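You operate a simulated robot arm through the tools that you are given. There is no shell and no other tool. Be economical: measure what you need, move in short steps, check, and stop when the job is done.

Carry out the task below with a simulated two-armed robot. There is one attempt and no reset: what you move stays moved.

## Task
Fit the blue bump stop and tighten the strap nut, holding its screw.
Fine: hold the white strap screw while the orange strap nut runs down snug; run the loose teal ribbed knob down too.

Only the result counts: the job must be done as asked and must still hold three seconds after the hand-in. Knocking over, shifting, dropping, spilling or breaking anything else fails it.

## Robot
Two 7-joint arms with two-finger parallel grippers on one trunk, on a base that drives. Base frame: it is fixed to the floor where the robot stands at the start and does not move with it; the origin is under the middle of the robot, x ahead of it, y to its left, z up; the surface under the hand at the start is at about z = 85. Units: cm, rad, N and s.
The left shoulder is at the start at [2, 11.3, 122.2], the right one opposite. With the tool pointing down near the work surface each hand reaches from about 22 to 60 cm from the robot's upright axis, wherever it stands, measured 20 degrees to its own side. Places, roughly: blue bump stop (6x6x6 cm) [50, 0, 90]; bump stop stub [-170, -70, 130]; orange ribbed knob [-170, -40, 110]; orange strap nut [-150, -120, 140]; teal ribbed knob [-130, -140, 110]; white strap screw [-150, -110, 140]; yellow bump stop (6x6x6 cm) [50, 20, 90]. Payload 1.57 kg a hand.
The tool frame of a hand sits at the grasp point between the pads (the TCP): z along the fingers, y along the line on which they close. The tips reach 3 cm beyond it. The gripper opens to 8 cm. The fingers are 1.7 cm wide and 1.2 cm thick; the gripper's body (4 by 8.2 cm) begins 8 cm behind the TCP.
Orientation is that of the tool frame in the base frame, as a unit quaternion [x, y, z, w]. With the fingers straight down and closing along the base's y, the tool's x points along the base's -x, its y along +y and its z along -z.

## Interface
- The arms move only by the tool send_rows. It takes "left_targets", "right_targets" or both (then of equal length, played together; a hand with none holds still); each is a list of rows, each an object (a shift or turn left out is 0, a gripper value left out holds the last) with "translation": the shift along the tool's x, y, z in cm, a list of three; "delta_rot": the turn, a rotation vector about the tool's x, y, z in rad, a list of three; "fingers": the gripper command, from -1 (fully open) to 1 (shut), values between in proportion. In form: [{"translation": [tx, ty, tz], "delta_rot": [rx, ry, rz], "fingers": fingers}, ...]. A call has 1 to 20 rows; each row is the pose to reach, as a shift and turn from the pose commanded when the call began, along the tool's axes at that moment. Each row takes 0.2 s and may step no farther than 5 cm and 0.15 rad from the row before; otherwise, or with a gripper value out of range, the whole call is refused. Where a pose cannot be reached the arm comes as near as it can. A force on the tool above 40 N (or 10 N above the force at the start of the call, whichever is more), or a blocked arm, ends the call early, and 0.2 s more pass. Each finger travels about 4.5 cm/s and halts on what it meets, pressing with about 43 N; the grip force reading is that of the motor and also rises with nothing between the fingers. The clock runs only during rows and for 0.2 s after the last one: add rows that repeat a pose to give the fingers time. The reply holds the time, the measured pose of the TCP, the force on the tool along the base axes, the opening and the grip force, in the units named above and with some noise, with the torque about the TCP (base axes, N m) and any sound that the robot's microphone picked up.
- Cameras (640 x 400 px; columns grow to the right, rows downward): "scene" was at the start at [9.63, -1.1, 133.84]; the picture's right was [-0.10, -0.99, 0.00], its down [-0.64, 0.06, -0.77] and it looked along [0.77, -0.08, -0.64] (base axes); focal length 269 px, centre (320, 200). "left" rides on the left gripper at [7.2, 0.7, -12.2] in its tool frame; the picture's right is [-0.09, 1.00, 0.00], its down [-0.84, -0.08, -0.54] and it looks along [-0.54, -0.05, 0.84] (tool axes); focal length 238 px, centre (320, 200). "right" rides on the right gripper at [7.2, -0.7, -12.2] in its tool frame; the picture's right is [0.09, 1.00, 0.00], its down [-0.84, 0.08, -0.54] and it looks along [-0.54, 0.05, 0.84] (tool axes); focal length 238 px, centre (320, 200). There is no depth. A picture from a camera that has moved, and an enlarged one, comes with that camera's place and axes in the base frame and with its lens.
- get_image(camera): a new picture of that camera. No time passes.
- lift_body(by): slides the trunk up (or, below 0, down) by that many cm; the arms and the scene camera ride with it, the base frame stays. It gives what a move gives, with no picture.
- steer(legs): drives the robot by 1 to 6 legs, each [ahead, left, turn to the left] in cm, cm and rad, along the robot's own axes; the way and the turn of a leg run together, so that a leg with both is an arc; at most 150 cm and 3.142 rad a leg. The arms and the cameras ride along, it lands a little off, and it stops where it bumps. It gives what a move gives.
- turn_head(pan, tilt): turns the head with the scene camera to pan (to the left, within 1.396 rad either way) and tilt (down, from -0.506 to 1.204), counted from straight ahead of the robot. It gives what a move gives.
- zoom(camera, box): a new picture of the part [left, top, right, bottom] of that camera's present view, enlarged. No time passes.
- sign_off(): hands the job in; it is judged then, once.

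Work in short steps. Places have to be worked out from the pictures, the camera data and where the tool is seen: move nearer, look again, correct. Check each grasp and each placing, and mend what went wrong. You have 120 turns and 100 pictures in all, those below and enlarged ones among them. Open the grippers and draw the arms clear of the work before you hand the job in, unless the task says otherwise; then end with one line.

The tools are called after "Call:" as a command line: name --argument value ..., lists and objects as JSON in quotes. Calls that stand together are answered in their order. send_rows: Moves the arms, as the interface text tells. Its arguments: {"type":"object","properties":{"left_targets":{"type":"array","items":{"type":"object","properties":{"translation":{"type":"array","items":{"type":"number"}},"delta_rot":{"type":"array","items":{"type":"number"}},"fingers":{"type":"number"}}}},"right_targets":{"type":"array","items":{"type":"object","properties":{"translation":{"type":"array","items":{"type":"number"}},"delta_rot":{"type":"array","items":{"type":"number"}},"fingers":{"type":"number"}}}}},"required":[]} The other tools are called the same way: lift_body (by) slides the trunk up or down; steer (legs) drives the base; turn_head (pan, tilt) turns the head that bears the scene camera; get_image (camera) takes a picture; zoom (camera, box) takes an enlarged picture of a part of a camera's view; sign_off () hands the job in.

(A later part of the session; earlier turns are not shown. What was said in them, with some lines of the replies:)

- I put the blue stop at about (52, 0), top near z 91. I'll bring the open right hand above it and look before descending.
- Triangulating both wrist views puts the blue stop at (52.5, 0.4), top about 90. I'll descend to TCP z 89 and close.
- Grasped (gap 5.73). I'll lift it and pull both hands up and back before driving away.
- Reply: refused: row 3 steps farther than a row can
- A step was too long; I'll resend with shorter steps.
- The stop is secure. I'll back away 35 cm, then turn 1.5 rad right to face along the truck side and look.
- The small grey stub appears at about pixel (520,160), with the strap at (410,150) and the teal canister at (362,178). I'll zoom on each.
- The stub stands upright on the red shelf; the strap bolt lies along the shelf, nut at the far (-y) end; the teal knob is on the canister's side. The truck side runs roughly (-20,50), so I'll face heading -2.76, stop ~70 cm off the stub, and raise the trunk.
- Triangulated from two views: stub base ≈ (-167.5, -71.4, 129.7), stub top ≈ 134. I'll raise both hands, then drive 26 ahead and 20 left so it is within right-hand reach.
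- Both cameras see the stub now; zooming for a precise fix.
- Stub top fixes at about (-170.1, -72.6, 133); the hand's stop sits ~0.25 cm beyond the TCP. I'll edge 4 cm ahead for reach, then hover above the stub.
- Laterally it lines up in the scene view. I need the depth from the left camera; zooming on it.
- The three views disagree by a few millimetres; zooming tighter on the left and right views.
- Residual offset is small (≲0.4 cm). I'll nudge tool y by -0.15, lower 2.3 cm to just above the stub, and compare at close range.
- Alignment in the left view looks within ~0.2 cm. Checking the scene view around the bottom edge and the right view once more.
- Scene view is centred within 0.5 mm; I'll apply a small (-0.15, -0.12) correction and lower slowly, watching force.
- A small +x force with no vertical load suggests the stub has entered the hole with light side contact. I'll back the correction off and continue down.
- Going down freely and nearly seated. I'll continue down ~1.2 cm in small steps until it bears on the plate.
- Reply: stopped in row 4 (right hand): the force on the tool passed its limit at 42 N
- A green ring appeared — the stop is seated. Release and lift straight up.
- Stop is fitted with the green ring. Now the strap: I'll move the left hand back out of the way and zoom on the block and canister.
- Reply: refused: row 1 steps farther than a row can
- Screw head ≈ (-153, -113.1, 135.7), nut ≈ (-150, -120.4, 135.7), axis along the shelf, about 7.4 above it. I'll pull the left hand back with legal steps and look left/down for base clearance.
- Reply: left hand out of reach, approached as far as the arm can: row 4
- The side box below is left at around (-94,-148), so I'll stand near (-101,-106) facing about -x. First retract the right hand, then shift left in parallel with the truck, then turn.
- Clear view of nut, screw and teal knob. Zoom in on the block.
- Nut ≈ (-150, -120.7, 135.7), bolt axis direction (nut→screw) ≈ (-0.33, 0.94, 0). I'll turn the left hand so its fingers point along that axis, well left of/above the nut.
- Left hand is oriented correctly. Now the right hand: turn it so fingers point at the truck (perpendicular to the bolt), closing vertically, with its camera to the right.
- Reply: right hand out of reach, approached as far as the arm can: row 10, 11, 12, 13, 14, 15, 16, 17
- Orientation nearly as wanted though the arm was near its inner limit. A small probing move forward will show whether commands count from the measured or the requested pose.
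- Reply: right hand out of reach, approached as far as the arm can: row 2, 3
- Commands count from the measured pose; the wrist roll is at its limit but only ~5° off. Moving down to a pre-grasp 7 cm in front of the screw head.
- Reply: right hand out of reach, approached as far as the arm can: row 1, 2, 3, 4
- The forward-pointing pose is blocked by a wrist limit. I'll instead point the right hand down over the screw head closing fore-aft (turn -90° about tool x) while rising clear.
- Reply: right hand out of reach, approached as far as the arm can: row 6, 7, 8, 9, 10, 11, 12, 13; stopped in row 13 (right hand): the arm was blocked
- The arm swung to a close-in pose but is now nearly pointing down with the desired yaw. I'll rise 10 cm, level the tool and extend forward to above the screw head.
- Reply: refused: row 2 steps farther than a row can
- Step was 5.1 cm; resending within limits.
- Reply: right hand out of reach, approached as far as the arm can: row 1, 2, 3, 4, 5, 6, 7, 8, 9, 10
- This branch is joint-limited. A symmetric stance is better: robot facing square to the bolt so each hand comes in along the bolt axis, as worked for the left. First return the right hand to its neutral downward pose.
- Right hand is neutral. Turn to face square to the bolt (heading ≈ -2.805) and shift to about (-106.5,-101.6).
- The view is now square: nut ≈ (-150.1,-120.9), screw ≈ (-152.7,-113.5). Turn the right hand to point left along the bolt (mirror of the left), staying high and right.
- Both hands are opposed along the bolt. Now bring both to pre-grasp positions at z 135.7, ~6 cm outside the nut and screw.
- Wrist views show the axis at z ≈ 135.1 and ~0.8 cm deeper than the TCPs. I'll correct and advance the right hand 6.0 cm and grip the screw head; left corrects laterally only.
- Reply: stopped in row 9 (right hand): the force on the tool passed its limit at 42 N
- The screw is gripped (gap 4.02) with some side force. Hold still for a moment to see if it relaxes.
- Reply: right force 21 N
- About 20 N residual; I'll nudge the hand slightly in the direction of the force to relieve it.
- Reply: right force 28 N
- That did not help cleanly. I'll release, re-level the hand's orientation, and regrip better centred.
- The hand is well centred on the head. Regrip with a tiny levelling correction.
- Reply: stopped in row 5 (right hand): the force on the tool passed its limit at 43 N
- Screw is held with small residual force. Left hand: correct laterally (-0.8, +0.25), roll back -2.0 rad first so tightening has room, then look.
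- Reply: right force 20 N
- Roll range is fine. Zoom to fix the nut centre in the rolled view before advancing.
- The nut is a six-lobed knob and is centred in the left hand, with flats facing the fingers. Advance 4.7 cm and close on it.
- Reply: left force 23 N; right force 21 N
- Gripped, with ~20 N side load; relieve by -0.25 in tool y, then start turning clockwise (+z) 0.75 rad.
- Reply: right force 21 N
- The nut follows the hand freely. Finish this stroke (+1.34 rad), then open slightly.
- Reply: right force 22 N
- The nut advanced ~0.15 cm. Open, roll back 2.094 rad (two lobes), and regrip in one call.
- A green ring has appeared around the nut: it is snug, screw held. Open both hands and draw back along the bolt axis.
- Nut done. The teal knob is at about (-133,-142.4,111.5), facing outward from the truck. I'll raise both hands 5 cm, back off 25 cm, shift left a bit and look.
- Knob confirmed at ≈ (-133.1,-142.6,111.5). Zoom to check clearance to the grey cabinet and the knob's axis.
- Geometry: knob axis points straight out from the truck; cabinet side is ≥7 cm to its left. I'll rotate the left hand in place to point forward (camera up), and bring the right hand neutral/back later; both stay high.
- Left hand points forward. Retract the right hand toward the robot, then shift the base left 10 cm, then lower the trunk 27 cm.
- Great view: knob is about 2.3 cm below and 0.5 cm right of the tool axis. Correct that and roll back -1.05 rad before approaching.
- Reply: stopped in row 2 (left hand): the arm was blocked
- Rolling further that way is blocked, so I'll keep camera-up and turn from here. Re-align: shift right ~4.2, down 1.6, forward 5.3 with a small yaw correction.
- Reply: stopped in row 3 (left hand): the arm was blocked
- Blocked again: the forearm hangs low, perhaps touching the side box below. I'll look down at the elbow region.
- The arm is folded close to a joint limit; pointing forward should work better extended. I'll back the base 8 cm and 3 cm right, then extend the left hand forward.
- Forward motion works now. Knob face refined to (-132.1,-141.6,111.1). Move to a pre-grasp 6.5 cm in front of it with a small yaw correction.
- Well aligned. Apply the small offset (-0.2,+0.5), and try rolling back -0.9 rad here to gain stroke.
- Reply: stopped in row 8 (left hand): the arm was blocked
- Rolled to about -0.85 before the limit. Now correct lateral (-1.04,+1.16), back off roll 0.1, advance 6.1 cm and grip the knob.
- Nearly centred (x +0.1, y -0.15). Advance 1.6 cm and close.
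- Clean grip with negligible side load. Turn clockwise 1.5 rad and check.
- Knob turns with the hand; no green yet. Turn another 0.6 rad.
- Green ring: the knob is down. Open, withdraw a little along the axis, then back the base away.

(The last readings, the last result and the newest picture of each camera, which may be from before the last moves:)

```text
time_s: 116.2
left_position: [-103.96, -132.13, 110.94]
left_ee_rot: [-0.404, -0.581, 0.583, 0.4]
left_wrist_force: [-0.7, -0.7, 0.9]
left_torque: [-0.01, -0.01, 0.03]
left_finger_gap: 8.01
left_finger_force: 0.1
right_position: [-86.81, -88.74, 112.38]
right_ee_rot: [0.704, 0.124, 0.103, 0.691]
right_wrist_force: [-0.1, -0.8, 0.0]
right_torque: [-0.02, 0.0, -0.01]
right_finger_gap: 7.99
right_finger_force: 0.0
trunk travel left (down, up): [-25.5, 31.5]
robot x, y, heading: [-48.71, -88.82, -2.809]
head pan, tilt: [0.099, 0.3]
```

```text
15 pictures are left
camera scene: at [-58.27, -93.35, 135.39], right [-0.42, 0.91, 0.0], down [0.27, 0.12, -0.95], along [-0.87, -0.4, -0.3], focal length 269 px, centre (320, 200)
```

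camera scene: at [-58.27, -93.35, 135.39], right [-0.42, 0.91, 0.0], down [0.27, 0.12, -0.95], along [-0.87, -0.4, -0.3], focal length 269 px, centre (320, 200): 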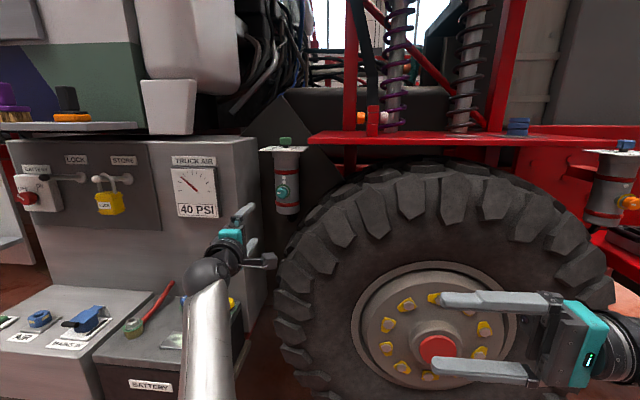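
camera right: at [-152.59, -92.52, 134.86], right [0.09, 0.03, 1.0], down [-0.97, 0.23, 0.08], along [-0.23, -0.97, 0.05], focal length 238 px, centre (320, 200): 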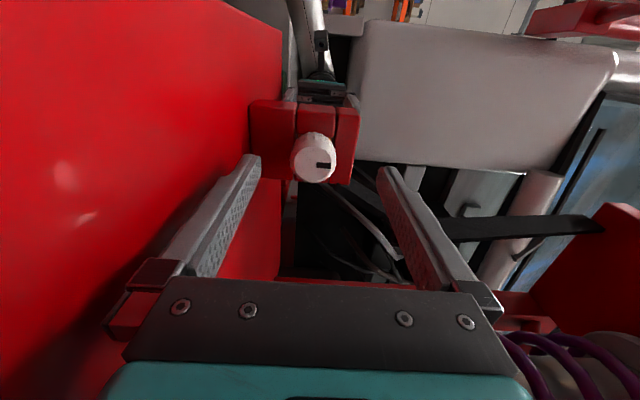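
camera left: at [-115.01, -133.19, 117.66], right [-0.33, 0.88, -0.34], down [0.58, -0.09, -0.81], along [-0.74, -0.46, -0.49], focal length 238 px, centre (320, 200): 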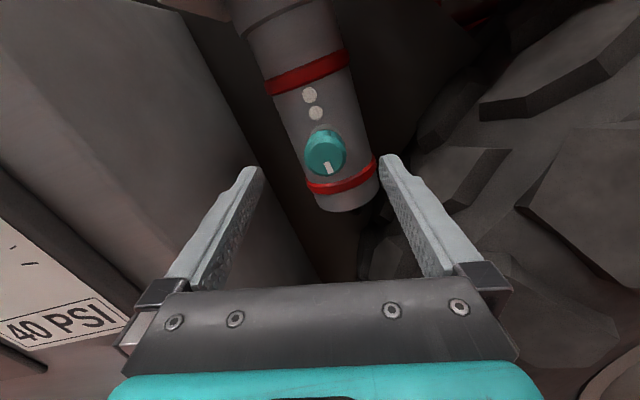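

Everything looks in place and arms are clear. One zoom to verify the strap and stop.

Call:
zoom --camera "scene" --box '[340, 90, 560, 160]'

Call:
zoom --camera "scene" --box '[250, 130, 330, 220]'

```text
2.91 times, centred on (450, 125) of scene
camera zoom: at [-58.27, -93.35, 135.39], right [-0.42, 0.91, 0.0], down [0.27, 0.12, -0.95], along [-0.87, -0.4, -0.3], focal length 782 px, centre (-58, 418)
```

zoom: 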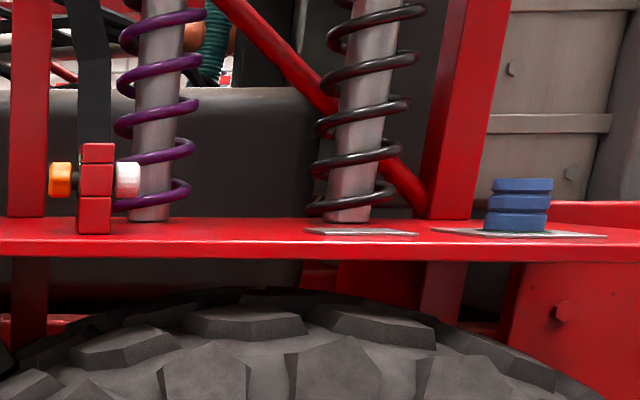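

```text
4.44 times, centred on (290, 175) of scene
camera zoom: at [-58.27, -93.35, 135.39], right [-0.42, 0.91, 0.0], down [0.27, 0.12, -0.95], along [-0.87, -0.4, -0.3], focal length 1194 px, centre (453, 311)
```

zoom: 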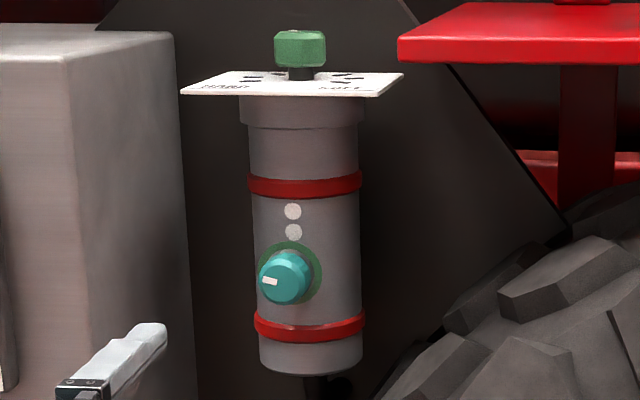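

The stop is seated, the nut is snug and the teal knob is down. Both grippers are open and clear, so I'm handing in.

Call:
sign_off

```text
The job is handed in.
```

The blue bump stop is seated on its stub, the orange strap nut is snug (turned down while the white screw was held), and the teal knob is run down. Each showed a green ring when it reached its end point. I opened both grippers and moved the arms clear before handing in.
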